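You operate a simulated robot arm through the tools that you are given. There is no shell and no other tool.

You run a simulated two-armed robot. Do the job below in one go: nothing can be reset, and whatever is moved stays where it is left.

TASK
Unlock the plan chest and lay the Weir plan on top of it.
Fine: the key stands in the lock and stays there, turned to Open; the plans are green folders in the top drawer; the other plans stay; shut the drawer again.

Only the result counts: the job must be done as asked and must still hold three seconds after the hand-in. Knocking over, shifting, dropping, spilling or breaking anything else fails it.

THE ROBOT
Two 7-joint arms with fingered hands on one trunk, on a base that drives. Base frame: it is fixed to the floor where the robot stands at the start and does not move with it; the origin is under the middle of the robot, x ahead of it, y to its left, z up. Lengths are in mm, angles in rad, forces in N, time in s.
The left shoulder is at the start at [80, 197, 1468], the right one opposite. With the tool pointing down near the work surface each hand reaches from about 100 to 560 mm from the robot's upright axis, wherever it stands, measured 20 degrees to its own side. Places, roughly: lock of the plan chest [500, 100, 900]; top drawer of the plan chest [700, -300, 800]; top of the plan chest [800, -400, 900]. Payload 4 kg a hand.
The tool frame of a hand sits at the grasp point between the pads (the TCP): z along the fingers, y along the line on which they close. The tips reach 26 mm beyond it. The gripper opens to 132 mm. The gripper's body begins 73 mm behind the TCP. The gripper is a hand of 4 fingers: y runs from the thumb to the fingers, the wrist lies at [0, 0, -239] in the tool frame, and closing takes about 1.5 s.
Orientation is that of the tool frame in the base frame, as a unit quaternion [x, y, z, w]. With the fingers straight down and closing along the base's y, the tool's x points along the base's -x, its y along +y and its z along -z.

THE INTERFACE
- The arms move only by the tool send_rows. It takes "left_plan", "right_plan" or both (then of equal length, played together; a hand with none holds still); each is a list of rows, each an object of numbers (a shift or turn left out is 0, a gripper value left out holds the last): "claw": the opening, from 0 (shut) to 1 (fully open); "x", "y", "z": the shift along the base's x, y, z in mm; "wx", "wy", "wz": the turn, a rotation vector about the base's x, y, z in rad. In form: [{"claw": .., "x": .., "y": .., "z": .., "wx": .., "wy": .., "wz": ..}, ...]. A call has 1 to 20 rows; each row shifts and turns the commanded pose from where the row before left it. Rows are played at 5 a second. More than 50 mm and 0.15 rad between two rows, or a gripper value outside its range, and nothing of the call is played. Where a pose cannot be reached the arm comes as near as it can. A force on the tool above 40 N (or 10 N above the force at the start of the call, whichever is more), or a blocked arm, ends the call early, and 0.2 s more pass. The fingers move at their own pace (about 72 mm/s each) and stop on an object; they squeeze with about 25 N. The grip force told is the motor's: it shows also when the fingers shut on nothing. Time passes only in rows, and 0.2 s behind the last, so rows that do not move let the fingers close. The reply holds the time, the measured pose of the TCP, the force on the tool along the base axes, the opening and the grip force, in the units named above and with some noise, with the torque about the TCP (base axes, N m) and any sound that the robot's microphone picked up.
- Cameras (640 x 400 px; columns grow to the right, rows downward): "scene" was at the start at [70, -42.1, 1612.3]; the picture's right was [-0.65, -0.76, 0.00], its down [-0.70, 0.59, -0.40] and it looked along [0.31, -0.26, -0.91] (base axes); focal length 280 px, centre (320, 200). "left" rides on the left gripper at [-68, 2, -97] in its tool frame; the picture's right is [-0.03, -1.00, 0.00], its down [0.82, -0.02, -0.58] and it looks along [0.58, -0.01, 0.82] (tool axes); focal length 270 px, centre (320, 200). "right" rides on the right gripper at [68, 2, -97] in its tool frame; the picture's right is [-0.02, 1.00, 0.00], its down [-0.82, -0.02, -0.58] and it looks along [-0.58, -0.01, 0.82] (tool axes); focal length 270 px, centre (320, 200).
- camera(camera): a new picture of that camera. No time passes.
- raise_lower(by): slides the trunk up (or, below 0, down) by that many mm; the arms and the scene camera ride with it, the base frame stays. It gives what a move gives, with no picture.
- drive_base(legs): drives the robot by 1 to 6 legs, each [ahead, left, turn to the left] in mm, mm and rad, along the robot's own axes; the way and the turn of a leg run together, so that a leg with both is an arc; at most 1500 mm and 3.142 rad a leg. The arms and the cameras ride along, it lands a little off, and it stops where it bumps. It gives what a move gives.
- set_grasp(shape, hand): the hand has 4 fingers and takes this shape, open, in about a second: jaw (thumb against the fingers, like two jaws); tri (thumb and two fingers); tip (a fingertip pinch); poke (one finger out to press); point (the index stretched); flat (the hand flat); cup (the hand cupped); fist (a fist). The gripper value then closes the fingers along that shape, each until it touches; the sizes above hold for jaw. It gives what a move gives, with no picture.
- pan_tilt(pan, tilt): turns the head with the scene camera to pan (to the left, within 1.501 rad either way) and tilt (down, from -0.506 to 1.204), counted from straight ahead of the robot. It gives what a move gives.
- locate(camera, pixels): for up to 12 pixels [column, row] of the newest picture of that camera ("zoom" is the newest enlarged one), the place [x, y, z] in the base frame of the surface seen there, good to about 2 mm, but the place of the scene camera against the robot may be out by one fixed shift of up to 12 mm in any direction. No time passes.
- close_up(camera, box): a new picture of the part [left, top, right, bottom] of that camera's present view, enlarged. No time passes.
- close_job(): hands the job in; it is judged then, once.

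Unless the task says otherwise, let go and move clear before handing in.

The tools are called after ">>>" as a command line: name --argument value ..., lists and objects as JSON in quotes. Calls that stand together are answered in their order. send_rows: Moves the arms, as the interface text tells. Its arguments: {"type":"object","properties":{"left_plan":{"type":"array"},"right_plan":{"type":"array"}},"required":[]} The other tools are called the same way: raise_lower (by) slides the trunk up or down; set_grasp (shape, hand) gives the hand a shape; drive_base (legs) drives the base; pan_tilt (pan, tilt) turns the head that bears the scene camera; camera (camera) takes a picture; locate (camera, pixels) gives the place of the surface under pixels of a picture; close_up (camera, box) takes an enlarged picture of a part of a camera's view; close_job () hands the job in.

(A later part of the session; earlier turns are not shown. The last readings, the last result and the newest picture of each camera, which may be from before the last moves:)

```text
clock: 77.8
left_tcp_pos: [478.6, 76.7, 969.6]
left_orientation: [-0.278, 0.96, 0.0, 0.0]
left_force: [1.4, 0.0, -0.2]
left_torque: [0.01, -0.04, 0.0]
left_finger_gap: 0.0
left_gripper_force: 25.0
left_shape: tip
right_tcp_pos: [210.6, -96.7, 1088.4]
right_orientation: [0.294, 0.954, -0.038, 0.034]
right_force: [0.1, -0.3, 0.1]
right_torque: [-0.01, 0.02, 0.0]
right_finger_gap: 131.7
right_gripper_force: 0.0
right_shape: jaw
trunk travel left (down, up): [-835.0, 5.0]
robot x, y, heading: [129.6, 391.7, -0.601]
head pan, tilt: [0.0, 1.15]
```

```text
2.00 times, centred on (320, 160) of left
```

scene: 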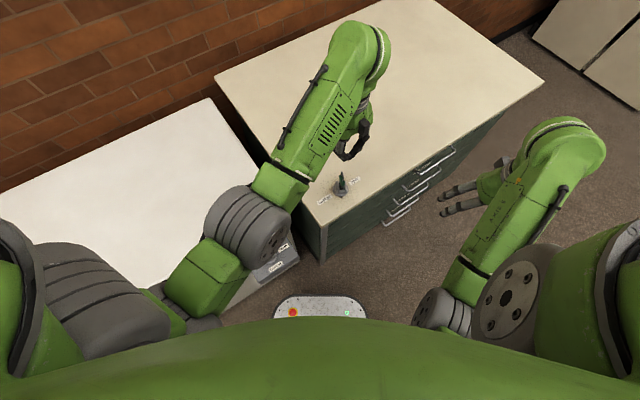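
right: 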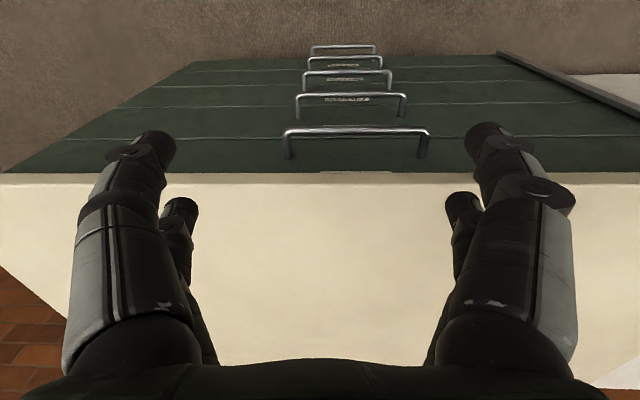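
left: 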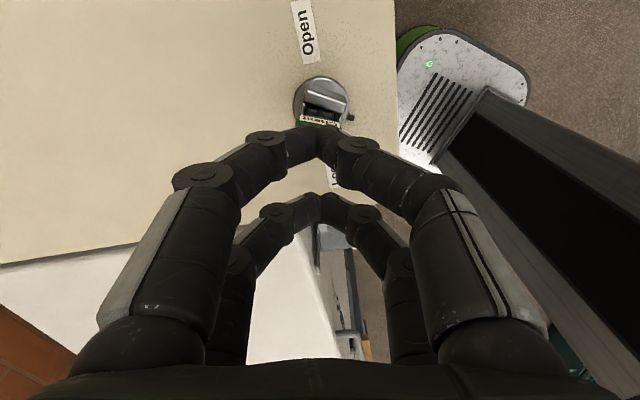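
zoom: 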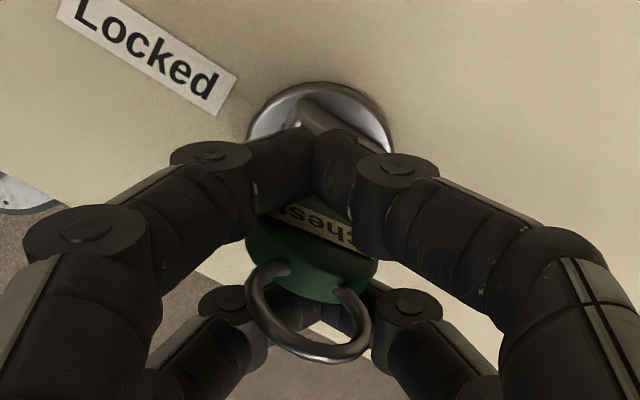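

Still light contact at yaw +32°. I'll back off slightly, lift clear and look at where the mark stands.

>>> send_rows --left_plan '[{"wz": -0.1}, {"wz": -0.1}, {"z": 15}, {"z": 20}, {"z": 25}, {"z": 25}, {"z": 25}, {"z": 0}]'

>>> camera --camera "left"

>>> close_up --camera "left" --box '[240, 20, 400, 140]'

>>> close_up --camera "scene" --box '[310, 160, 370, 215]'

```text
clock: 79.6
left_tcp_pos: [483.4, 77.4, 1081.7]
left_orientation: [-0.182, 0.983, -0.001, 0.0]
left_force: [0.1, -0.2, -0.2]
left_torque: [-0.01, -0.02, 0.0]
left_finger_gap: 0.1
left_gripper_force: 24.7
left_shape: tip
right_tcp_pos: [209.8, -97.0, 1089.3]
right_orientation: [0.294, 0.955, -0.039, 0.034]
right_force: [-0.8, 0.2, -0.6]
right_torque: [0.0, -0.03, -0.01]
right_finger_gap: 131.9
right_gripper_force: 0.1
right_shape: jaw
trunk travel left (down, up): [-835.0, 5.0]
robot x, y, heading: [128.7, 389.3, -0.597]
head pan, tilt: [0.0, 1.15]
```

```text
taken
```

left: 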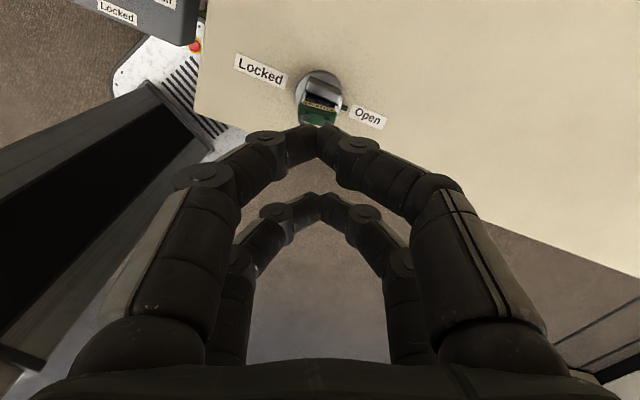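

```text
3.33 times, centred on (320, 80) of left
```

zoom: 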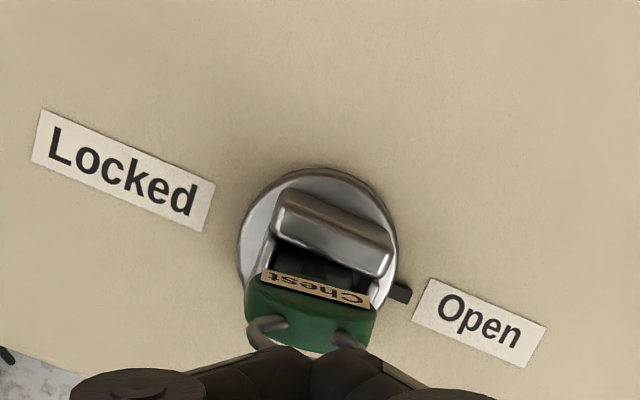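

```text
7.27 times, centred on (340, 188) of scene
```

zoom: 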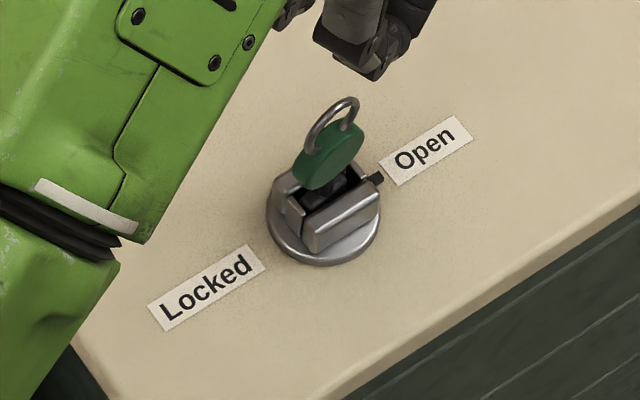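

The mark now points at "Open" (left zoom (400,292); scene zoom (376,180)). I'll measure its angle exactly against the lock centre and label.

>>> locate --camera "left" --pixels '[[344, 107], [366, 117], [258, 70], [345, 108], [318, 75], [320, 106], [304, 103], [334, 108]]'

>>> locate --camera "scene" --pixels '[[345, 185], [353, 182], [325, 200]]'

```text
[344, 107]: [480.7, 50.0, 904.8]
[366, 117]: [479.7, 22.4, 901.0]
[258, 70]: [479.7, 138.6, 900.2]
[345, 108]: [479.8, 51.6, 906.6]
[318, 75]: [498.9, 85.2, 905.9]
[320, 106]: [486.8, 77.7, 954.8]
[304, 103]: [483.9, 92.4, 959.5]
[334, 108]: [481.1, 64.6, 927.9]
```

```text
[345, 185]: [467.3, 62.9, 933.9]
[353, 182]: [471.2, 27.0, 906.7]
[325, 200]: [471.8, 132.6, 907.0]
```

The mark is at (480, 50.5) from the centre (480.5, 76) — exactly at "Open", key still standing. Next I'll raise the left hand clear and look around for obstacles before repositioning for the drawer.

>>> send_rows --left_plan '[{"z": 30}, {"z": 30}, {"z": 20}, {"z": 0, "claw": 0.3}, {"z": 0}]'

>>> pan_tilt --pan -1.4 --tilt 0.8

>>> camera --camera "scene"

>>> pan_tilt --pan -0.5 --tilt 0.9

>>> camera --camera "scene"

```text
clock: 80.8
left_tcp_pos: [481.2, 74.6, 1156.5]
left_orientation: [-0.183, 0.983, 0.0, -0.001]
left_force: [0.4, 0.3, -0.5]
left_torque: [0.01, -0.01, 0.06]
left_finger_gap: 39.1
left_gripper_force: 0.2
left_shape: tip
right_tcp_pos: [209.2, -96.9, 1089.2]
right_orientation: [0.294, 0.954, -0.039, 0.033]
right_force: [0.4, 0.2, -0.1]
right_torque: [-0.01, 0.02, 0.0]
right_finger_gap: 131.9
right_gripper_force: 0.1
right_shape: jaw
trunk travel left (down, up): [-835.0, 5.0]
robot x, y, heading: [129.3, 389.4, -0.597]
head pan, tilt: [0.0, 1.15]
```

```text
clock: 82.4
left_tcp_pos: [481.3, 75.3, 1156.9]
left_orientation: [-0.182, 0.983, 0.0, -0.001]
left_force: [-0.2, -0.7, -0.3]
left_torque: [-0.02, -0.01, 0.04]
left_finger_gap: 39.1
left_gripper_force: 0.0
left_shape: tip
right_tcp_pos: [207.7, -97.1, 1088.8]
right_orientation: [0.294, 0.954, -0.039, 0.034]
right_force: [-0.5, -1.1, -0.2]
right_torque: [0.01, -0.01, 0.01]
right_finger_gap: 132.0
right_gripper_force: 0.0
right_shape: jaw
trunk travel left (down, up): [-835.0, 5.0]
robot x, y, heading: [129.7, 390.9, -0.594]
head pan, tilt: [-1.4, 0.799]
```

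```text
taken
```

scene: 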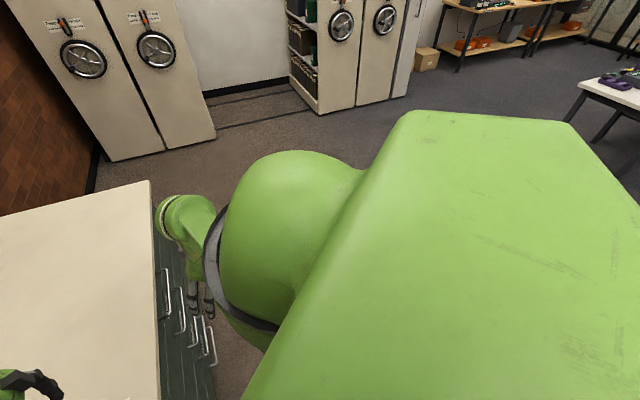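

```text
clock: 83.6
left_tcp_pos: [480.4, 75.5, 1156.3]
left_orientation: [-0.182, 0.983, 0.0, 0.0]
left_force: [0.5, -0.2, 0.3]
left_torque: [0.0, 0.03, -0.03]
left_finger_gap: 39.5
left_gripper_force: 0.1
left_shape: tip
right_tcp_pos: [210.3, -98.0, 1089.2]
right_orientation: [0.293, 0.955, -0.039, 0.034]
right_force: [-0.9, -0.4, 0.3]
right_torque: [0.02, 0.02, 0.0]
right_finger_gap: 132.2
right_gripper_force: 0.0
right_shape: jaw
trunk travel left (down, up): [-835.0, 5.0]
robot x, y, heading: [129.9, 391.0, -0.599]
head pan, tilt: [-0.499, 0.901]
```

```text
taken
```

scene: 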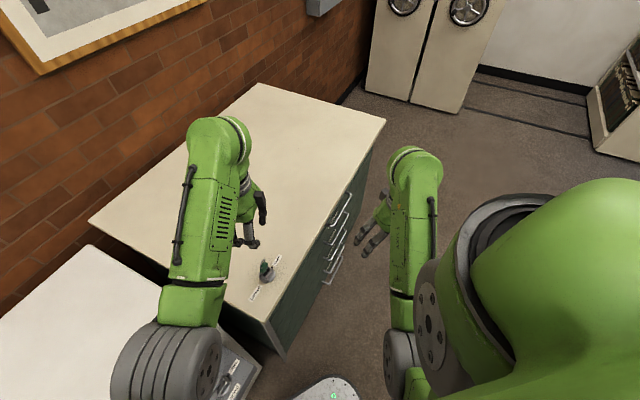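

The floor behind and to the right is open. I'll turn the robot square to the chest and drive back-right to stand in front of the drawer handle with space to pull.

>>> drive_base --legs '[[0, 0, 0.597], [-442, -511, 0]]'

>>> pan_tilt --pan 0.0 --tilt 0.75

>>> camera --camera "scene"

```text
clock: 88.9
left_tcp_pos: [130.3, -190.1, 1155.7]
left_orientation: [-0.448, 0.894, 0.0, -0.001]
left_force: [-0.2, -0.3, 1.0]
left_torque: [-0.04, 0.0, 0.01]
left_finger_gap: 39.2
left_gripper_force: 0.1
left_shape: tip
right_tcp_pos: [-7.7, -481.0, 1090.1]
right_orientation: [0.017, 0.999, -0.027, 0.042]
right_force: [0.2, 1.2, 0.6]
right_torque: [0.02, 0.0, 0.01]
right_finger_gap: 132.0
right_gripper_force: 0.1
right_shape: jaw
trunk travel left (down, up): [-835.0, 5.0]
robot x, y, heading: [-334.9, -112.3, -0.035]
head pan, tilt: [-0.499, 0.901]
```

```text
clock: 89.9
left_tcp_pos: [129.3, -191.6, 1156.5]
left_orientation: [-0.448, 0.894, 0.0, 0.0]
left_force: [0.1, -1.2, 0.2]
left_torque: [0.02, -0.04, -0.02]
left_finger_gap: 39.0
left_gripper_force: 0.0
left_shape: tip
right_tcp_pos: [-7.6, -482.7, 1089.6]
right_orientation: [0.017, 0.998, -0.028, 0.044]
right_force: [0.8, -0.8, -0.4]
right_torque: [-0.01, -0.01, 0.04]
right_finger_gap: 132.0
right_gripper_force: 0.0
right_shape: jaw
trunk travel left (down, up): [-835.0, 5.0]
robot x, y, heading: [-335.8, -115.2, -0.035]
head pan, tilt: [0.0, 0.75]
```

```text
taken
```

scene: 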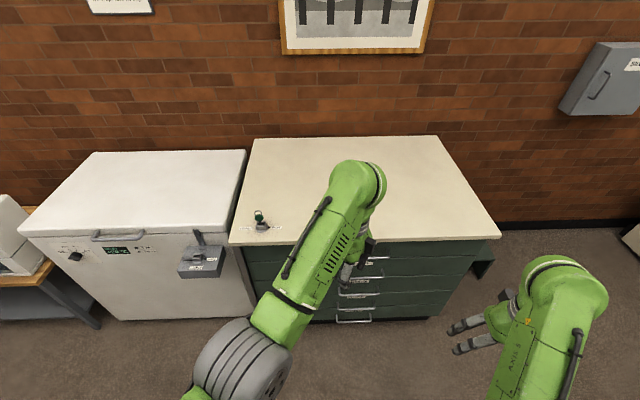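

The robot stands at (−335, −114), nearly square. I'll trim the heading, and move the left arm aside so the handles come into view.

>>> drive_base --legs '[[0, 0, 0.035]]'

>>> send_rows --left_plan '[{"y": 45}, {"y": 45}, {"y": 45}, {"y": 45}, {"y": 45}, {"y": 45}, {"y": 0}]'

>>> camera --camera "scene"

>>> close_up --camera "scene" --box '[220, 190, 500, 350]'

```text
clock: 90.7
left_tcp_pos: [132.0, -177.2, 1156.6]
left_orientation: [-0.464, 0.886, 0.001, 0.001]
left_force: [-0.2, -0.7, 0.4]
left_torque: [0.03, 0.0, 0.0]
left_finger_gap: 39.2
left_gripper_force: 0.0
left_shape: tip
right_tcp_pos: [4.8, -471.6, 1088.0]
right_orientation: [0.001, 0.999, -0.027, 0.044]
right_force: [0.4, 0.4, -0.4]
right_torque: [0.02, 0.01, -0.04]
right_finger_gap: 132.1
right_gripper_force: 0.1
right_shape: jaw
trunk travel left (down, up): [-835.0, 5.0]
robot x, y, heading: [-334.6, -113.7, -0.001]
head pan, tilt: [0.0, 0.75]
```

```text
clock: 92.2
left_tcp_pos: [149.5, 90.7, 1134.9]
left_orientation: [-0.464, 0.886, 0.0, 0.0]
left_force: [-0.2, -0.3, -0.7]
left_torque: [0.01, -0.03, 0.02]
left_finger_gap: 39.2
left_gripper_force: 0.1
left_shape: tip
left hand out of reach, approached as far as the arm can: row 3, 4, 6
right_tcp_pos: [5.1, -471.1, 1089.1]
right_orientation: [0.0, 0.999, -0.027, 0.044]
right_force: [0.2, 0.3, -0.5]
right_torque: [-0.04, 0.02, 0.01]
right_finger_gap: 132.0
right_gripper_force: 0.0
right_shape: jaw
trunk travel left (down, up): [-835.0, 5.0]
robot x, y, heading: [-335.7, -114.8, -0.001]
head pan, tilt: [0.0, 0.75]
```

```text
taken
```

scene: 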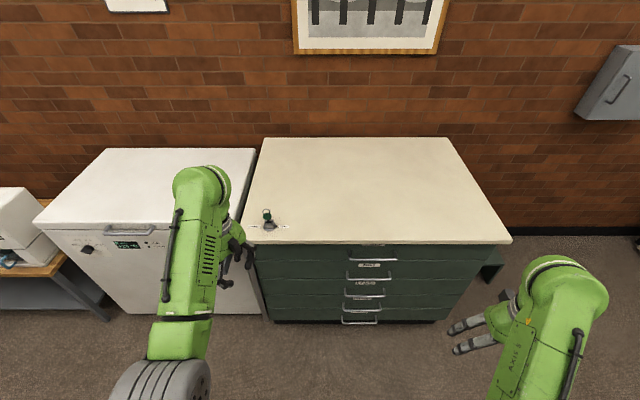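

```text
2.29 times, centred on (360, 270) of scene
```

zoom: 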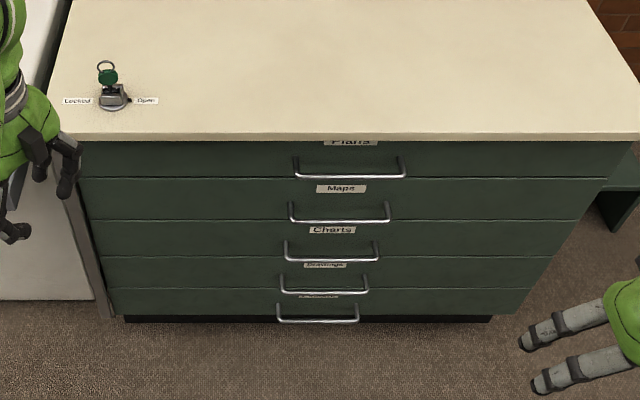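

The top drawer is labelled "Plans" with its handle at zoom (350,170). I'll lower the trunk so the right arm can reach the handle level, then raise the left hand back out of the drawer's way.

>>> raise_lower --by -430

>>> send_rows --left_plan '[{"z": 45, "x": -10}, {"z": 45, "x": -10}, {"z": 45, "x": -10}, {"z": 45, "x": -10}, {"z": 45}, {"z": 45}, {"z": 45}, {"z": 45}]'

```text
refused: -430 is not a number from -400 to 400
```

```text
clock: 94.0
left_tcp_pos: [282.5, 92.2, 1281.7]
left_orientation: [-0.464, 0.886, -0.001, 0.002]
left_force: [0.4, 1.0, 0.0]
left_torque: [0.0, 0.03, 0.02]
left_finger_gap: 39.2
left_gripper_force: 0.0
left_shape: tip
left hand out of reach, approached as far as the arm can: row 1, 2, 3, 4, 5, 6, 7, 8
right_tcp_pos: [5.3, -470.6, 1089.5]
right_orientation: [0.001, 0.999, -0.028, 0.044]
right_force: [-0.3, 0.2, 0.5]
right_torque: [0.03, 0.01, -0.02]
right_finger_gap: 132.0
right_gripper_force: 0.1
right_shape: jaw
trunk travel left (down, up): [-835.0, 5.0]
robot x, y, heading: [-336.0, -112.7, 0.001]
head pan, tilt: [0.0, 0.75]
```

The lowering was refused (max 400) and the left hand went up to z 1282. I'll lower by 400 now; the left hand at x≈282 stays clear of the chest front at x 415.

>>> raise_lower --by -400

>>> camera --camera "scene"

```text
clock: 98.1
left_tcp_pos: [284.6, 93.5, 1009.0]
left_orientation: [-0.463, 0.886, 0.0, 0.001]
left_force: [0.0, 0.5, 0.6]
left_torque: [0.0, 0.01, 0.02]
left_finger_gap: 39.4
left_gripper_force: 0.0
left_shape: tip
right_tcp_pos: [0.7, -464.1, 807.4]
right_orientation: [-0.004, 0.999, -0.02, 0.03]
right_force: [0.3, -1.4, 0.6]
right_torque: [0.0, 0.0, 0.01]
right_finger_gap: 131.8
right_gripper_force: 0.1
right_shape: jaw
trunk travel left (down, up): [-564.0, 276.0]
robot x, y, heading: [-333.6, -117.6, 0.001]
head pan, tilt: [0.0, 0.75]
stopped: the arm was blocked; the commanded pose is now the measured one
```

```text
taken
```

scene: 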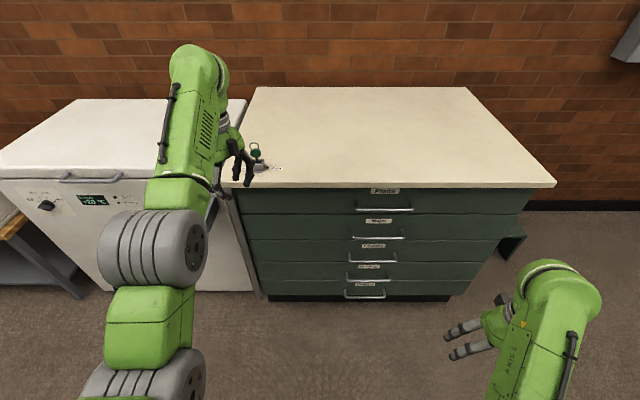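

The lowering stopped early because an arm was blocked (trunk went down 271 mm; the right hand shifted slightly). I'll look toward the right side to see what the right arm may be touching.

>>> pan_tilt --pan -1.2 --tilt 1.0

>>> camera --camera "scene"

>>> camera --camera "right"

```text
clock: 99.5
left_tcp_pos: [283.2, 94.1, 1009.9]
left_orientation: [-0.463, 0.886, -0.001, 0.001]
left_force: [-0.1, -0.5, 0.6]
left_torque: [0.02, 0.0, -0.01]
left_finger_gap: 39.4
left_gripper_force: 0.0
left_shape: tip
right_tcp_pos: [2.1, -463.9, 808.5]
right_orientation: [-0.004, 0.999, -0.021, 0.032]
right_force: [0.7, -0.5, -0.9]
right_torque: [-0.01, 0.01, -0.04]
right_finger_gap: 131.9
right_gripper_force: 0.0
right_shape: jaw
trunk travel left (down, up): [-564.0, 276.0]
robot x, y, heading: [-333.5, -111.7, -0.001]
head pan, tilt: [-1.201, 1.0]
```

```text
taken
```

scene: 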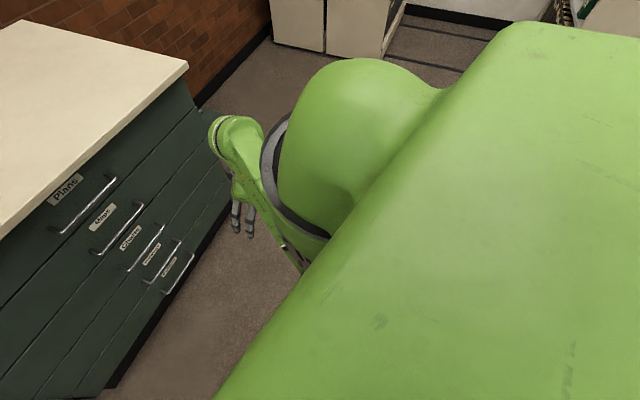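

```text
taken
```

right: 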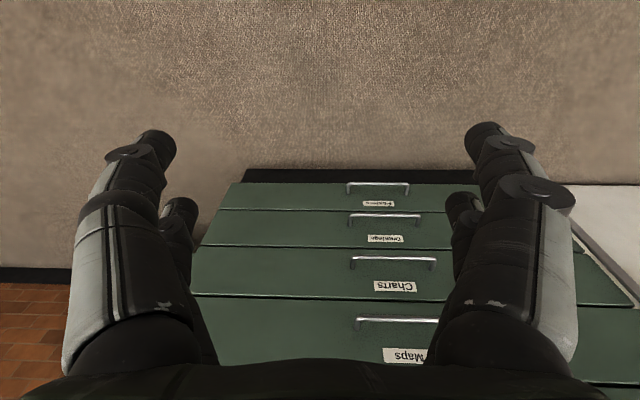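

No object is visible near the right arm; it was probably the tightly folded elbow. I'll unfold the right arm forward while pitching the hand to point ahead (+x), in free space well short of the chest.

>>> send_rows --right_plan '[{"x": 9, "wy": -0.1428, "y": 8, "z": 4}, {"x": 9, "wy": -0.1428, "y": 8, "z": 4}, {"x": 9, "wy": -0.1428, "y": 8, "z": 4}, {"x": 9, "wy": -0.1428, "y": 8, "z": 4}, {"x": 9, "wy": -0.1428, "y": 8, "z": 4}, {"x": 9, "wy": -0.1428, "y": 8, "z": 4}, {"x": 9, "wy": -0.1428, "y": 8, "z": 4}, {"x": 9, "wy": -0.1428, "y": 8, "z": 4}, {"x": 9, "wy": -0.1428, "y": 8}, {"x": 9, "wy": -0.1428, "y": 8}, {"x": 9, "wy": -0.1428, "y": 8}, {"x": 0}]'

>>> pan_tilt --pan -0.3 --tilt 0.9

>>> camera --camera "scene"

```text
clock: 102.1
left_tcp_pos: [281.0, 93.6, 1009.7]
left_orientation: [-0.463, 0.886, -0.001, 0.003]
left_force: [0.2, 0.5, -0.8]
left_torque: [-0.01, 0.0, 0.0]
left_finger_gap: 39.1
left_gripper_force: 0.1
left_shape: tip
right_tcp_pos: [153.9, -337.0, 833.5]
right_orientation: [0.023, 0.803, -0.035, 0.595]
right_force: [0.1, 0.7, -0.1]
right_torque: [-0.01, 0.0, 0.01]
right_finger_gap: 132.0
right_gripper_force: 0.0
right_shape: jaw
right hand out of reach, approached as far as the arm can: row 5, 6, 7, 8, 9, 10, 11
trunk travel left (down, up): [-564.0, 276.0]
robot x, y, heading: [-334.6, -117.9, 0.001]
head pan, tilt: [-1.201, 1.0]
```

```text
clock: 103.3
left_tcp_pos: [280.6, 92.7, 1010.7]
left_orientation: [-0.463, 0.886, 0.0, 0.002]
left_force: [0.0, -0.1, 0.4]
left_torque: [0.04, 0.0, -0.03]
left_finger_gap: 39.6
left_gripper_force: 0.0
left_shape: tip
right_tcp_pos: [152.9, -337.4, 835.1]
right_orientation: [0.024, 0.803, -0.037, 0.594]
right_force: [-0.5, 0.6, -0.2]
right_torque: [0.01, -0.05, -0.02]
right_finger_gap: 131.8
right_gripper_force: 0.0
right_shape: jaw
trunk travel left (down, up): [-564.0, 276.0]
robot x, y, heading: [-333.3, -114.3, -0.001]
head pan, tilt: [-0.3, 0.901]
```

```text
taken
```

scene: 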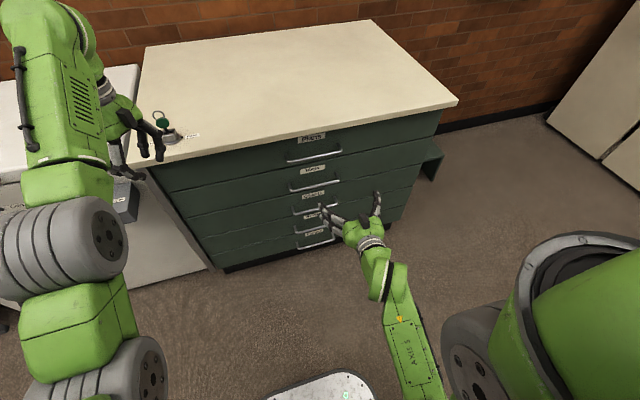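

The hand has pitched about 73° and points mostly forward at (153, −337, 834). I'll extend it forward, short of the handle, and complete the pitch.

>>> send_rows --right_plan '[{"x": 28, "z": -6, "y": 3}, {"x": 28, "z": -6, "y": 3}, {"x": 28, "z": -6, "y": 3}, {"x": 28, "z": -6, "y": 3}, {"x": 20, "z": -6, "y": 3, "wy": -0.08}, {"wy": -0.08}, {"wy": -0.08}, {"wy": -0.06}, {"x": 0}]'

>>> camera --camera "right"

```text
clock: 105.3
left_tcp_pos: [281.5, 93.6, 1011.6]
left_orientation: [-0.464, 0.886, -0.001, 0.002]
left_force: [0.5, -0.3, 0.6]
left_torque: [0.01, -0.02, -0.04]
left_finger_gap: 39.5
left_gripper_force: 0.1
left_shape: tip
right_tcp_pos: [285.2, -323.5, 805.4]
right_orientation: [0.029, 0.713, -0.034, 0.7]
right_force: [0.2, 0.6, 0.1]
right_torque: [0.0, 0.02, 0.01]
right_finger_gap: 131.9
right_gripper_force: 0.1
right_shape: jaw
trunk travel left (down, up): [-564.0, 276.0]
robot x, y, heading: [-334.8, -112.5, 0.002]
head pan, tilt: [-0.3, 0.901]
```

```text
taken
```

right: 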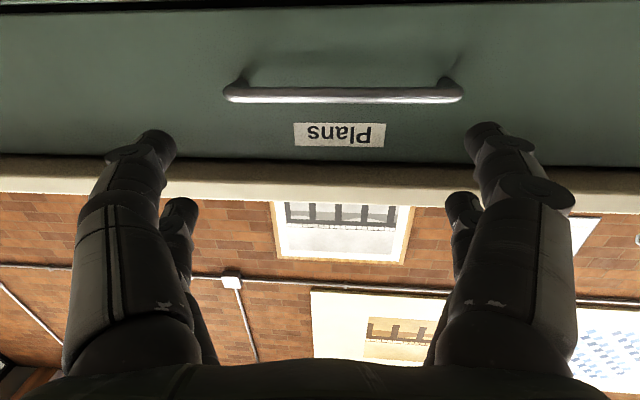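

The right camera shows the "Plans" handle (upside-down) at (343, 93). Now I'll roll the hand 90° about x so the fingers close vertically on the bar, in stages.

>>> send_rows --right_plan '[{"wx": 0.14}, {"wx": 0.14}, {"wx": 0.14}, {"wx": 0.14}, {"x": 0}]'

```text
clock: 106.5
left_tcp_pos: [281.2, 93.8, 1011.0]
left_orientation: [-0.464, 0.886, 0.0, 0.003]
left_force: [-0.5, 0.1, -0.3]
left_torque: [-0.03, 0.01, 0.0]
left_finger_gap: 39.5
left_gripper_force: 0.1
left_shape: tip
right_tcp_pos: [284.5, -320.7, 805.3]
right_orientation: [0.221, 0.686, 0.168, 0.673]
right_force: [0.7, -1.2, 0.2]
right_torque: [-0.01, 0.02, 0.02]
right_finger_gap: 131.9
right_gripper_force: 0.0
right_shape: jaw
trunk travel left (down, up): [-564.0, 276.0]
robot x, y, heading: [-339.0, -112.5, 0.003]
head pan, tilt: [-0.3, 0.901]
```

Rolling works so far; continuing to a full 90°.

>>> send_rows --right_plan '[{"wx": 0.14}, {"wx": 0.14}, {"wx": 0.14}, {"wx": 0.14}, {"x": 0}]'

>>> send_rows --right_plan '[{"wx": 0.14}, {"wx": 0.14}, {"wx": 0.14}, {"x": 0}]'

>>> camera --camera "right"

>>> camera --camera "scene"

```text
clock: 107.7
left_tcp_pos: [280.9, 92.5, 1010.6]
left_orientation: [-0.463, 0.886, -0.001, 0.003]
left_force: [-0.5, -0.2, 0.1]
left_torque: [-0.01, 0.0, 0.0]
left_finger_gap: 39.4
left_gripper_force: 0.0
left_shape: tip
right_tcp_pos: [285.2, -319.7, 804.4]
right_orientation: [0.4, 0.612, 0.349, 0.586]
right_force: [0.3, -0.2, 0.1]
right_torque: [0.0, 0.01, 0.01]
right_finger_gap: 132.0
right_gripper_force: 0.0
right_shape: jaw
trunk travel left (down, up): [-564.0, 276.0]
robot x, y, heading: [-331.0, -110.9, 0.0]
head pan, tilt: [-0.3, 0.901]
```

```text
clock: 108.7
left_tcp_pos: [280.4, 94.9, 1011.2]
left_orientation: [-0.463, 0.886, -0.002, 0.003]
left_force: [-0.7, 0.2, 1.0]
left_torque: [0.03, 0.01, -0.03]
left_finger_gap: 39.3
left_gripper_force: 0.1
left_shape: tip
right_tcp_pos: [282.5, -306.1, 848.7]
right_orientation: [0.495, 0.559, 0.427, 0.51]
right_force: [0.2, 0.2, -0.1]
right_torque: [0.02, -0.02, 0.01]
right_finger_gap: 131.7
right_gripper_force: 0.0
right_shape: jaw
right hand out of reach, approached as far as the arm can: row 1, 2, 3
trunk travel left (down, up): [-564.0, 276.0]
robot x, y, heading: [-338.2, -114.0, -0.0]
head pan, tilt: [-0.3, 0.901]
```

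```text
taken
```

right: 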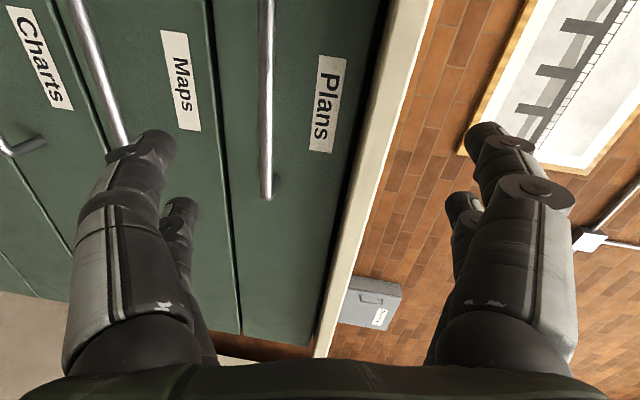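

```text
taken
```

scene: 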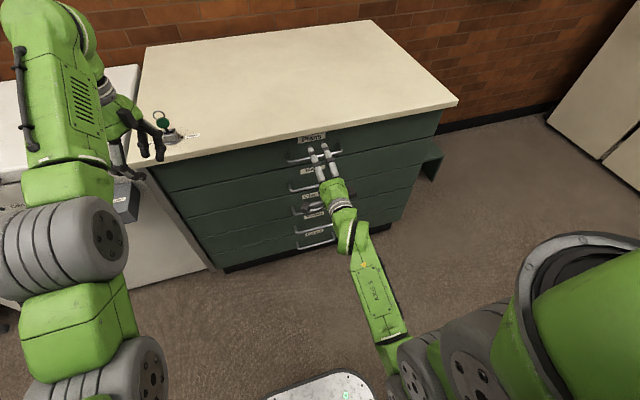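

The hand now points forward with the closing axis nearly vertical, but the pose drifted up 44 mm at the limit. Lowering the trunk further should help; the hand is clear of the handles (tips at x≈310), so I'll lower by 150.

>>> raise_lower --by -150

```text
clock: 110.4
left_tcp_pos: [279.8, 93.1, 861.4]
left_orientation: [-0.463, 0.886, -0.001, 0.002]
left_force: [-0.1, -0.1, -0.5]
left_torque: [0.0, 0.02, 0.04]
left_finger_gap: 39.3
left_gripper_force: 0.1
left_shape: tip
right_tcp_pos: [282.6, -305.9, 698.7]
right_orientation: [0.495, 0.561, 0.426, 0.509]
right_force: [-0.3, -0.8, 0.3]
right_torque: [0.02, -0.01, 0.01]
right_finger_gap: 131.9
right_gripper_force: 0.0
right_shape: jaw
trunk travel left (down, up): [-414.0, 426.0]
robot x, y, heading: [-335.9, -113.0, 0.001]
head pan, tilt: [-0.3, 0.901]
```

No block this time. I'll raise the right hand to handle height while straightening its orientation, and raise the left hand out of the drawer's path at the same time.

>>> send_rows --right_plan '[{"z": 20, "y": -2.5}, {"z": 20, "y": -2.5}, {"z": 20, "y": -2.5}, {"z": 20, "y": -2.5}, {"z": 17, "y": -3}, {"wx": 0.075, "wy": -0.06}, {"wx": 0.075, "wy": -0.055, "wz": 0.028}, {"x": 0}]' --left_plan '[{"z": 40}, {"z": 40}, {"z": 40}, {"z": 40}, {"z": 40}, {"z": 0}, {"z": 0}, {"z": 0}]'

>>> camera --camera "right"

```text
clock: 112.2
left_tcp_pos: [333.6, 95.9, 1032.9]
left_orientation: [-0.464, 0.886, -0.002, 0.003]
left_force: [0.5, -0.7, 0.9]
left_torque: [0.0, -0.01, -0.03]
left_finger_gap: 39.3
left_gripper_force: 0.0
left_shape: tip
left hand out of reach, approached as far as the arm can: row 1, 2, 3, 4
right_tcp_pos: [281.8, -294.9, 803.0]
right_orientation: [0.502, 0.512, 0.488, 0.497]
right_force: [-0.4, -0.3, -1.1]
right_torque: [-0.02, -0.01, -0.01]
right_finger_gap: 131.9
right_gripper_force: 0.0
right_shape: jaw
right hand out of reach, approached as far as the arm can: row 6, 7
trunk travel left (down, up): [-414.0, 426.0]
robot x, y, heading: [-335.5, -112.2, 0.002]
head pan, tilt: [-0.3, 0.901]
```

```text
taken
```

right: 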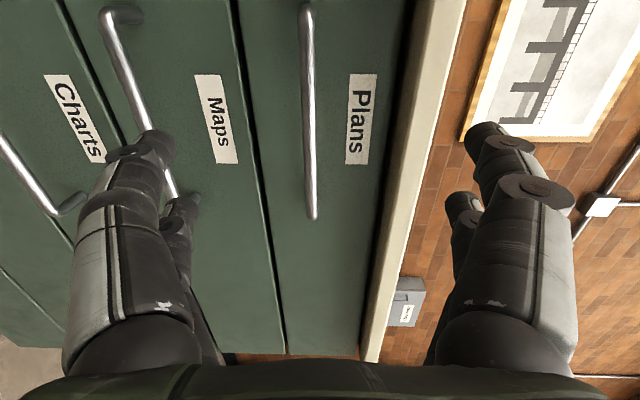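

The hand now points straight at the chest; the "Plans" bar shows at column ~308 (rows 5–218). I'll measure it from here.

>>> locate --camera "right" --pixels '[[307, 100], [308, 150], [310, 200], [306, 50], [305, 15], [313, 215], [320, 110], [290, 150], [280, 300], [395, 100]]'

>>> close_up --camera "right" --box '[240, 0, 420, 240]'

```text
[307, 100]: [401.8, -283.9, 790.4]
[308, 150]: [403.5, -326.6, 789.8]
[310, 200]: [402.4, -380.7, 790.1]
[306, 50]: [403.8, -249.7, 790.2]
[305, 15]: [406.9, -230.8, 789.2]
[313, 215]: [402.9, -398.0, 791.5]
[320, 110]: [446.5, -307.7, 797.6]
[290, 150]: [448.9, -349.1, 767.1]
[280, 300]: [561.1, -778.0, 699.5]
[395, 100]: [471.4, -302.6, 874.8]
```

```text
1.67 times, centred on (330, 120) of right
```

zoom: 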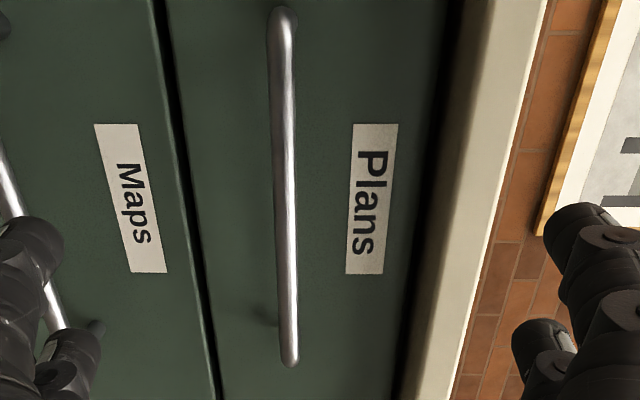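

The bar is at x≈402–412, z≈790, y −398 to −230; the face is at x≈447. I'll half-close the fingers, align z to 790, and advance to TCP x≈400 so the tips pass just behind the bar.

>>> send_rows --right_plan '[{"claw": 0.5, "z": -6}, {"z": -7, "y": -4}, {"x": 20, "y": -4}, {"x": 20, "y": -4}, {"x": 20}, {"x": 0}]'

>>> camera --camera "right"

```text
clock: 113.6
left_tcp_pos: [333.2, 95.3, 1032.3]
left_orientation: [-0.463, 0.887, 0.0, 0.004]
left_force: [0.5, 0.8, 0.8]
left_torque: [-0.01, -0.01, 0.04]
left_finger_gap: 39.5
left_gripper_force: 0.0
left_shape: tip
right_tcp_pos: [335.8, -288.8, 826.8]
right_orientation: [0.498, 0.505, 0.498, 0.499]
right_force: [-0.7, 0.2, -0.4]
right_torque: [0.0, -0.02, -0.02]
right_finger_gap: 66.6
right_gripper_force: 0.1
right_shape: jaw
right hand out of reach, approached as far as the arm can: row 1, 2, 3, 4
trunk travel left (down, up): [-414.0, 426.0]
robot x, y, heading: [-336.8, -113.4, -0.002]
head pan, tilt: [-0.3, 0.901]
```

```text
taken
```

right: 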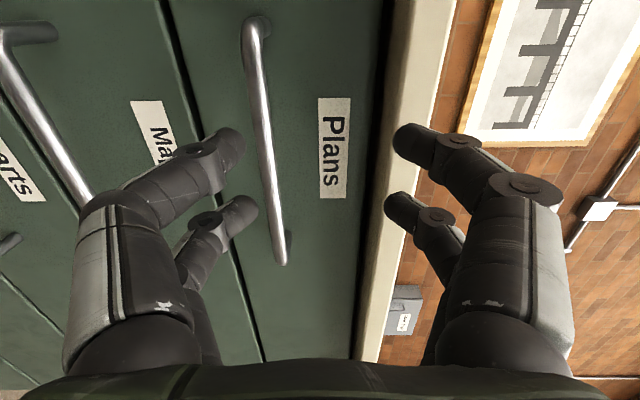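

The pose is at its limit again (z drifted to 827). The wrist prefers to be higher relative to the shoulder, so I'll back off slightly and lower the trunk another 120 mm.

>>> send_rows --right_plan '[{"x": -20}, {"x": -20}, {"x": 0}]' --left_plan '[{"z": 0}, {"z": 0}, {"z": 0}]'

>>> raise_lower --by -120

```text
clock: 114.4
left_tcp_pos: [334.3, 96.0, 1032.5]
left_orientation: [-0.463, 0.886, -0.001, 0.002]
left_force: [-0.4, 0.2, 0.2]
left_torque: [0.02, -0.03, 0.0]
left_finger_gap: 39.3
left_gripper_force: 0.0
left_shape: tip
right_tcp_pos: [296.0, -291.2, 823.8]
right_orientation: [0.5, 0.503, 0.502, 0.496]
right_force: [0.4, -0.4, -0.1]
right_torque: [-0.03, 0.0, 0.02]
right_finger_gap: 66.5
right_gripper_force: 0.0
right_shape: jaw
trunk travel left (down, up): [-414.0, 426.0]
robot x, y, heading: [-336.3, -116.3, -0.004]
head pan, tilt: [-0.3, 0.901]
```

```text
clock: 115.9
left_tcp_pos: [333.7, 96.0, 910.9]
left_orientation: [-0.462, 0.887, -0.001, 0.003]
left_force: [-0.6, 0.1, -0.5]
left_torque: [0.02, -0.02, -0.01]
left_finger_gap: 39.7
left_gripper_force: 0.1
left_shape: tip
right_tcp_pos: [296.0, -290.7, 705.1]
right_orientation: [0.5, 0.503, 0.501, 0.496]
right_force: [0.5, 1.2, 0.2]
right_torque: [0.0, 0.01, 0.04]
right_finger_gap: 66.3
right_gripper_force: 0.1
right_shape: jaw
trunk travel left (down, up): [-294.0, 546.0]
robot x, y, heading: [-335.6, -110.6, 0.001]
head pan, tilt: [-0.3, 0.901]
```

Now raise the right hand to z 790, and shift the left hand up and further left, away from the drawer's path.

>>> send_rows --right_plan '[{"z": 17, "y": -3}, {"z": 17, "y": -3}, {"z": 17, "y": -3}, {"z": 17, "y": -3}, {"z": 17, "y": -3}, {"z": 0}]' --left_plan '[{"y": 20, "z": 8}, {"y": 20, "z": 8}, {"y": 20, "z": 8}, {"y": 20, "z": 8}, {"y": 20, "z": 8}, {"z": 0}]'

>>> camera --camera "right"

```text
clock: 117.3
left_tcp_pos: [319.1, 162.9, 931.1]
left_orientation: [-0.463, 0.886, -0.001, 0.003]
left_force: [-0.4, -0.5, -0.4]
left_torque: [0.0, 0.01, 0.0]
left_finger_gap: 39.6
left_gripper_force: 0.0
left_shape: tip
left hand out of reach, approached as far as the arm can: row 2, 4, 5
right_tcp_pos: [296.8, -303.5, 788.9]
right_orientation: [0.499, 0.503, 0.501, 0.497]
right_force: [-0.2, 0.3, -1.1]
right_torque: [0.0, 0.02, 0.02]
right_finger_gap: 66.7
right_gripper_force: 0.0
right_shape: jaw
trunk travel left (down, up): [-294.0, 546.0]
robot x, y, heading: [-336.5, -111.3, 0.003]
head pan, tilt: [-0.3, 0.901]
```

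```text
taken
```

right: 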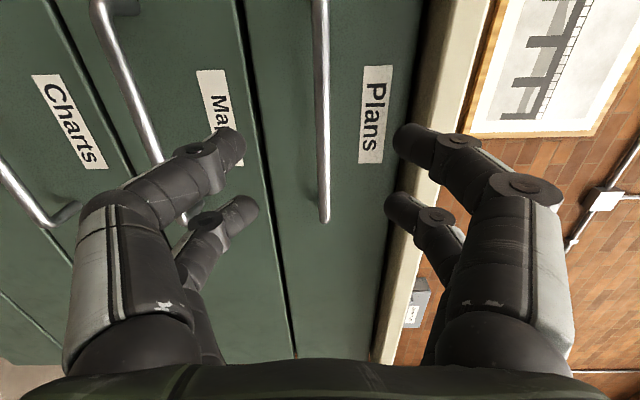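

The bar (column ~322) is centred between the fingers. Advancing towards the bar in two stages.

>>> send_rows --right_plan '[{"x": 20}, {"x": 20}, {"x": 20}, {"x": 0}]'

>>> camera --camera "right"

```text
clock: 118.3
left_tcp_pos: [318.5, 162.6, 930.6]
left_orientation: [-0.463, 0.886, -0.001, 0.003]
left_force: [-0.5, -0.4, 0.6]
left_torque: [0.0, -0.02, -0.01]
left_finger_gap: 39.4
left_gripper_force: 0.0
left_shape: tip
right_tcp_pos: [357.8, -304.5, 789.2]
right_orientation: [0.5, 0.503, 0.501, 0.496]
right_force: [-0.3, 0.1, -0.3]
right_torque: [-0.01, 0.02, 0.0]
right_finger_gap: 66.6
right_gripper_force: 0.2
right_shape: jaw
trunk travel left (down, up): [-294.0, 546.0]
robot x, y, heading: [-334.5, -111.0, 0.005]
head pan, tilt: [-0.3, 0.901]
```

```text
taken
```

right: 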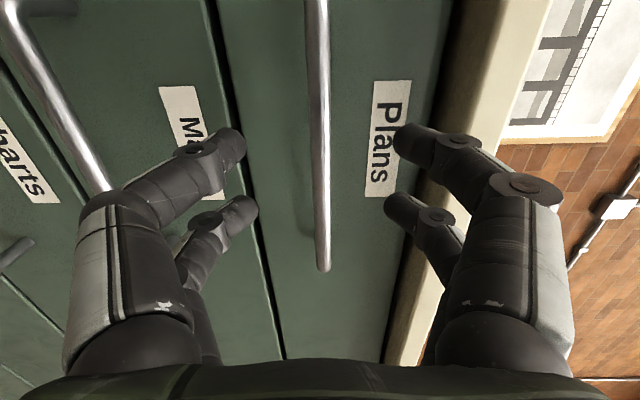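

Aligned and held exactly. Advancing the last 43 mm.

>>> send_rows --right_plan '[{"x": 15}, {"x": 15}, {"x": 12}, {"x": 0}]'

>>> camera --camera "right"

```text
clock: 119.3
left_tcp_pos: [319.8, 162.5, 930.5]
left_orientation: [-0.462, 0.887, -0.001, 0.003]
left_force: [0.3, 0.2, 0.2]
left_torque: [0.02, -0.01, 0.0]
left_finger_gap: 39.6
left_gripper_force: 0.1
left_shape: tip
right_tcp_pos: [395.3, -302.5, 793.9]
right_orientation: [0.502, 0.501, 0.499, 0.498]
right_force: [0.2, 0.3, -0.3]
right_torque: [-0.04, 0.01, 0.01]
right_finger_gap: 66.3
right_gripper_force: 0.0
right_shape: jaw
right hand out of reach, approached as far as the arm can: row 3
trunk travel left (down, up): [-294.0, 546.0]
robot x, y, heading: [-336.4, -115.9, -0.001]
head pan, tilt: [-0.3, 0.901]
```

```text
taken
```

right: 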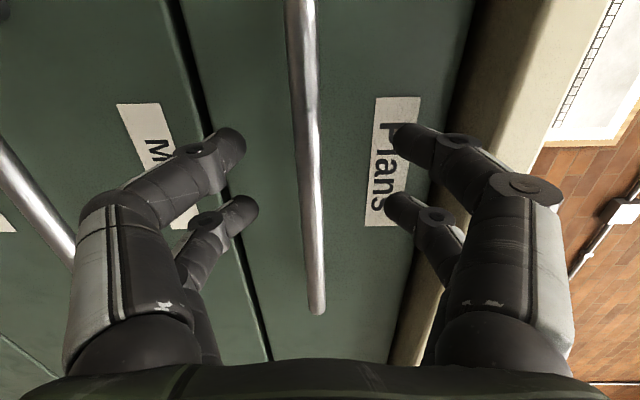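

The arm is at its forward limit (TCP x 395, bar centre ≈407). I'll roll the base 10 mm forward so the fingertips hook properly behind the bar, then close.

>>> drive_base --legs '[[10, 0, 0]]'

>>> camera --camera "right"

```text
clock: 120.1
left_tcp_pos: [328.8, 162.7, 931.2]
left_orientation: [-0.463, 0.886, -0.001, 0.004]
left_force: [-0.1, -0.2, 0.0]
left_torque: [0.02, 0.01, 0.0]
left_finger_gap: 39.6
left_gripper_force: 0.0
left_shape: tip
right_tcp_pos: [403.3, -303.4, 796.9]
right_orientation: [0.502, 0.501, 0.5, 0.497]
right_force: [-0.1, -0.7, -0.2]
right_torque: [-0.01, 0.01, 0.03]
right_finger_gap: 66.5
right_gripper_force: 0.0
right_shape: jaw
trunk travel left (down, up): [-294.0, 546.0]
robot x, y, heading: [-320.7, -111.5, 0.003]
head pan, tilt: [-0.3, 0.901]
```

```text
taken
```

right: 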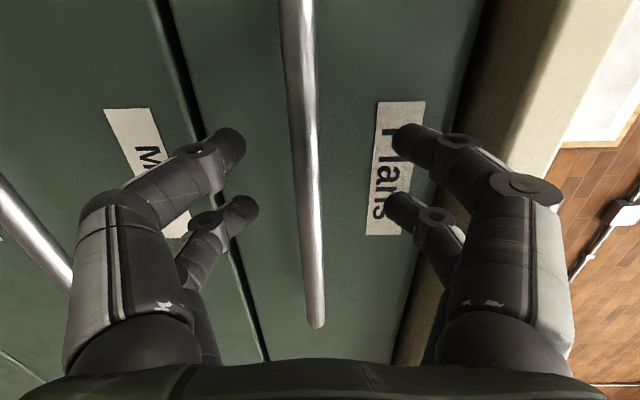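

TCP at (403, −303, 797); I'll lower 6 mm to centre on the bar and close.

>>> send_rows --right_plan '[{"z": -6}, {"z": 0}, {"claw": 0.25}, {"claw": 0.1}, {"claw": 0}, {"claw": 0}, {"claw": 0}, {"claw": 0}]'

>>> camera --camera "right"

```text
clock: 121.9
left_tcp_pos: [331.2, 164.2, 930.4]
left_orientation: [-0.463, 0.886, -0.001, 0.003]
left_force: [0.2, 0.1, 0.5]
left_torque: [0.02, -0.01, -0.04]
left_finger_gap: 39.3
left_gripper_force: 0.1
left_shape: tip
right_tcp_pos: [404.7, -302.5, 788.8]
right_orientation: [0.502, 0.502, 0.498, 0.498]
right_force: [1.9, -0.5, -2.7]
right_torque: [-0.05, 0.01, 0.0]
right_finger_gap: 0.0
right_gripper_force: 25.2
right_shape: jaw
trunk travel left (down, up): [-294.0, 546.0]
robot x, y, heading: [-325.4, -114.7, -0.002]
head pan, tilt: [-0.3, 0.901]
```

```text
taken
```

right: 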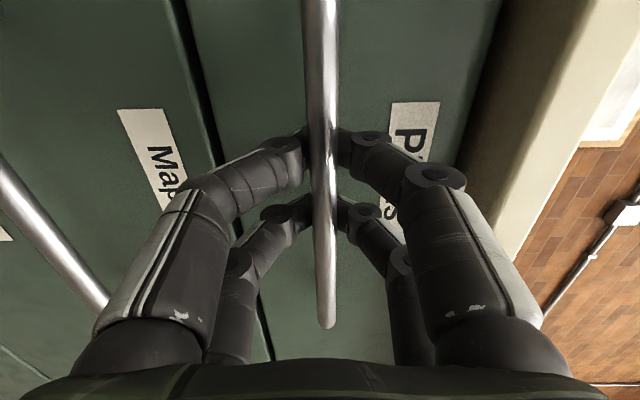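

The fingertips have met behind the bar (gap 0), so the handle is hooked. I'll pull gently with the arm first to see whether the drawer slides.

>>> send_rows --right_plan '[{"x": -10}, {"x": -10}, {"x": -10}, {"x": -10}, {"x": 0}]'

>>> camera --camera "right"

```text
clock: 123.1
left_tcp_pos: [330.5, 163.9, 931.0]
left_orientation: [-0.462, 0.887, -0.001, 0.004]
left_force: [1.1, 0.7, -0.4]
left_torque: [0.01, 0.0, 0.02]
left_finger_gap: 39.5
left_gripper_force: 0.1
left_shape: tip
right_tcp_pos: [364.5, -302.8, 788.2]
right_orientation: [0.502, 0.501, 0.499, 0.498]
right_force: [0.0, 1.5, -2.7]
right_torque: [-0.06, 0.03, -0.02]
right_finger_gap: 0.1
right_gripper_force: 25.1
right_shape: jaw
trunk travel left (down, up): [-294.0, 546.0]
robot x, y, heading: [-327.5, -112.6, -0.001]
head pan, tilt: [-0.3, 0.901]
```

```text
taken
```

right: 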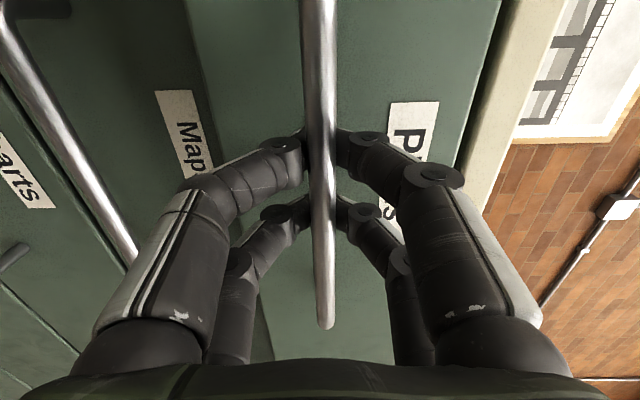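

The drawer slides freely (it's out about 40 mm relative to "Maps"). I'll draw it out further by driving the base straight back.

>>> drive_base --legs '[[-200, 0, 0]]'

>>> pan_tilt --pan -0.2 --tilt 0.75

>>> camera --camera "scene"

```text
clock: 124.7
left_tcp_pos: [127.7, 163.8, 932.0]
left_orientation: [-0.464, 0.886, -0.001, 0.004]
left_force: [-0.8, 0.5, 0.1]
left_torque: [-0.04, -0.04, -0.03]
left_finger_gap: 39.5
left_gripper_force: 0.1
left_shape: tip
right_tcp_pos: [163.9, -302.6, 790.7]
right_orientation: [0.501, 0.502, 0.501, 0.497]
right_force: [2.6, 0.6, -1.0]
right_torque: [-0.02, -0.03, -0.07]
right_finger_gap: 0.0
right_gripper_force: 25.1
right_shape: jaw
trunk travel left (down, up): [-294.0, 546.0]
robot x, y, heading: [-526.8, -111.0, -0.004]
head pan, tilt: [-0.3, 0.901]
```

```text
clock: 125.4
left_tcp_pos: [128.6, 163.5, 930.7]
left_orientation: [-0.464, 0.886, -0.001, 0.004]
left_force: [0.0, 0.3, -0.1]
left_torque: [-0.02, 0.03, 0.0]
left_finger_gap: 39.5
left_gripper_force: 0.1
left_shape: tip
right_tcp_pos: [165.1, -302.8, 789.2]
right_orientation: [0.501, 0.502, 0.5, 0.497]
right_force: [0.7, 0.2, -0.2]
right_torque: [-0.03, 0.0, -0.01]
right_finger_gap: 0.0
right_gripper_force: 25.1
right_shape: jaw
trunk travel left (down, up): [-294.0, 546.0]
robot x, y, heading: [-525.2, -112.3, 0.003]
head pan, tilt: [-0.201, 0.75]
```

```text
taken
```

scene: 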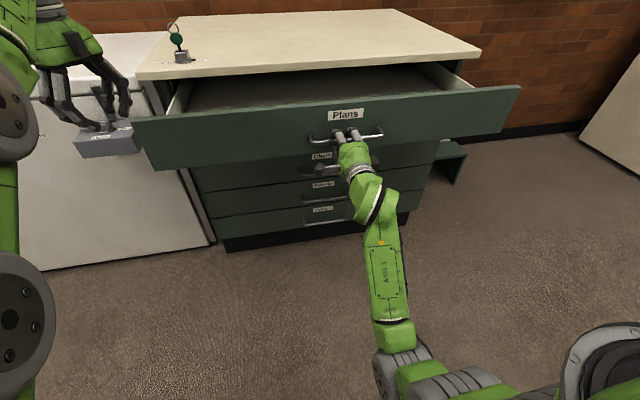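

The drawer is open about 240 mm and its front part looks empty (interior at (320, 88)). I'll pull further, carefully.

>>> drive_base --legs '[[-130, 0, 0]]'

>>> camera --camera "scene"

>>> close_up --camera "scene" --box '[130, 0, 530, 200]'

```text
clock: 126.7
left_tcp_pos: [0.7, 162.0, 931.8]
left_orientation: [-0.464, 0.886, -0.001, 0.004]
left_force: [-0.8, -0.1, -0.3]
left_torque: [0.01, -0.04, 0.0]
left_finger_gap: 39.5
left_gripper_force: 0.1
left_shape: tip
right_tcp_pos: [35.5, -304.0, 791.6]
right_orientation: [0.501, 0.5, 0.499, 0.5]
right_force: [0.7, 0.1, -1.7]
right_torque: [-0.04, -0.01, -0.02]
right_finger_gap: 0.0
right_gripper_force: 24.8
right_shape: jaw
trunk travel left (down, up): [-294.0, 546.0]
robot x, y, heading: [-653.3, -117.4, -0.0]
head pan, tilt: [-0.201, 0.75]
```

```text
taken
```

scene: 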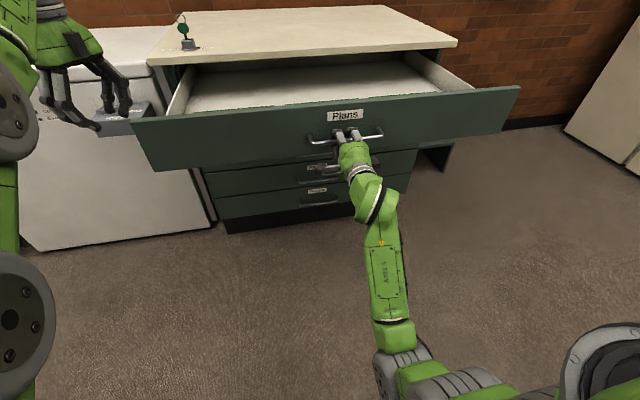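

```text
1.60 times, centred on (330, 100) of scene
```

zoom: 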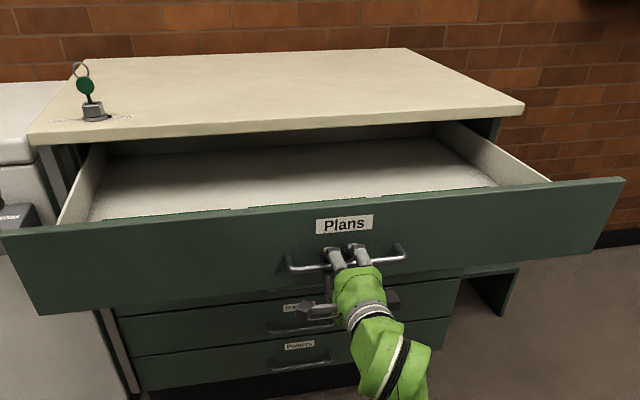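

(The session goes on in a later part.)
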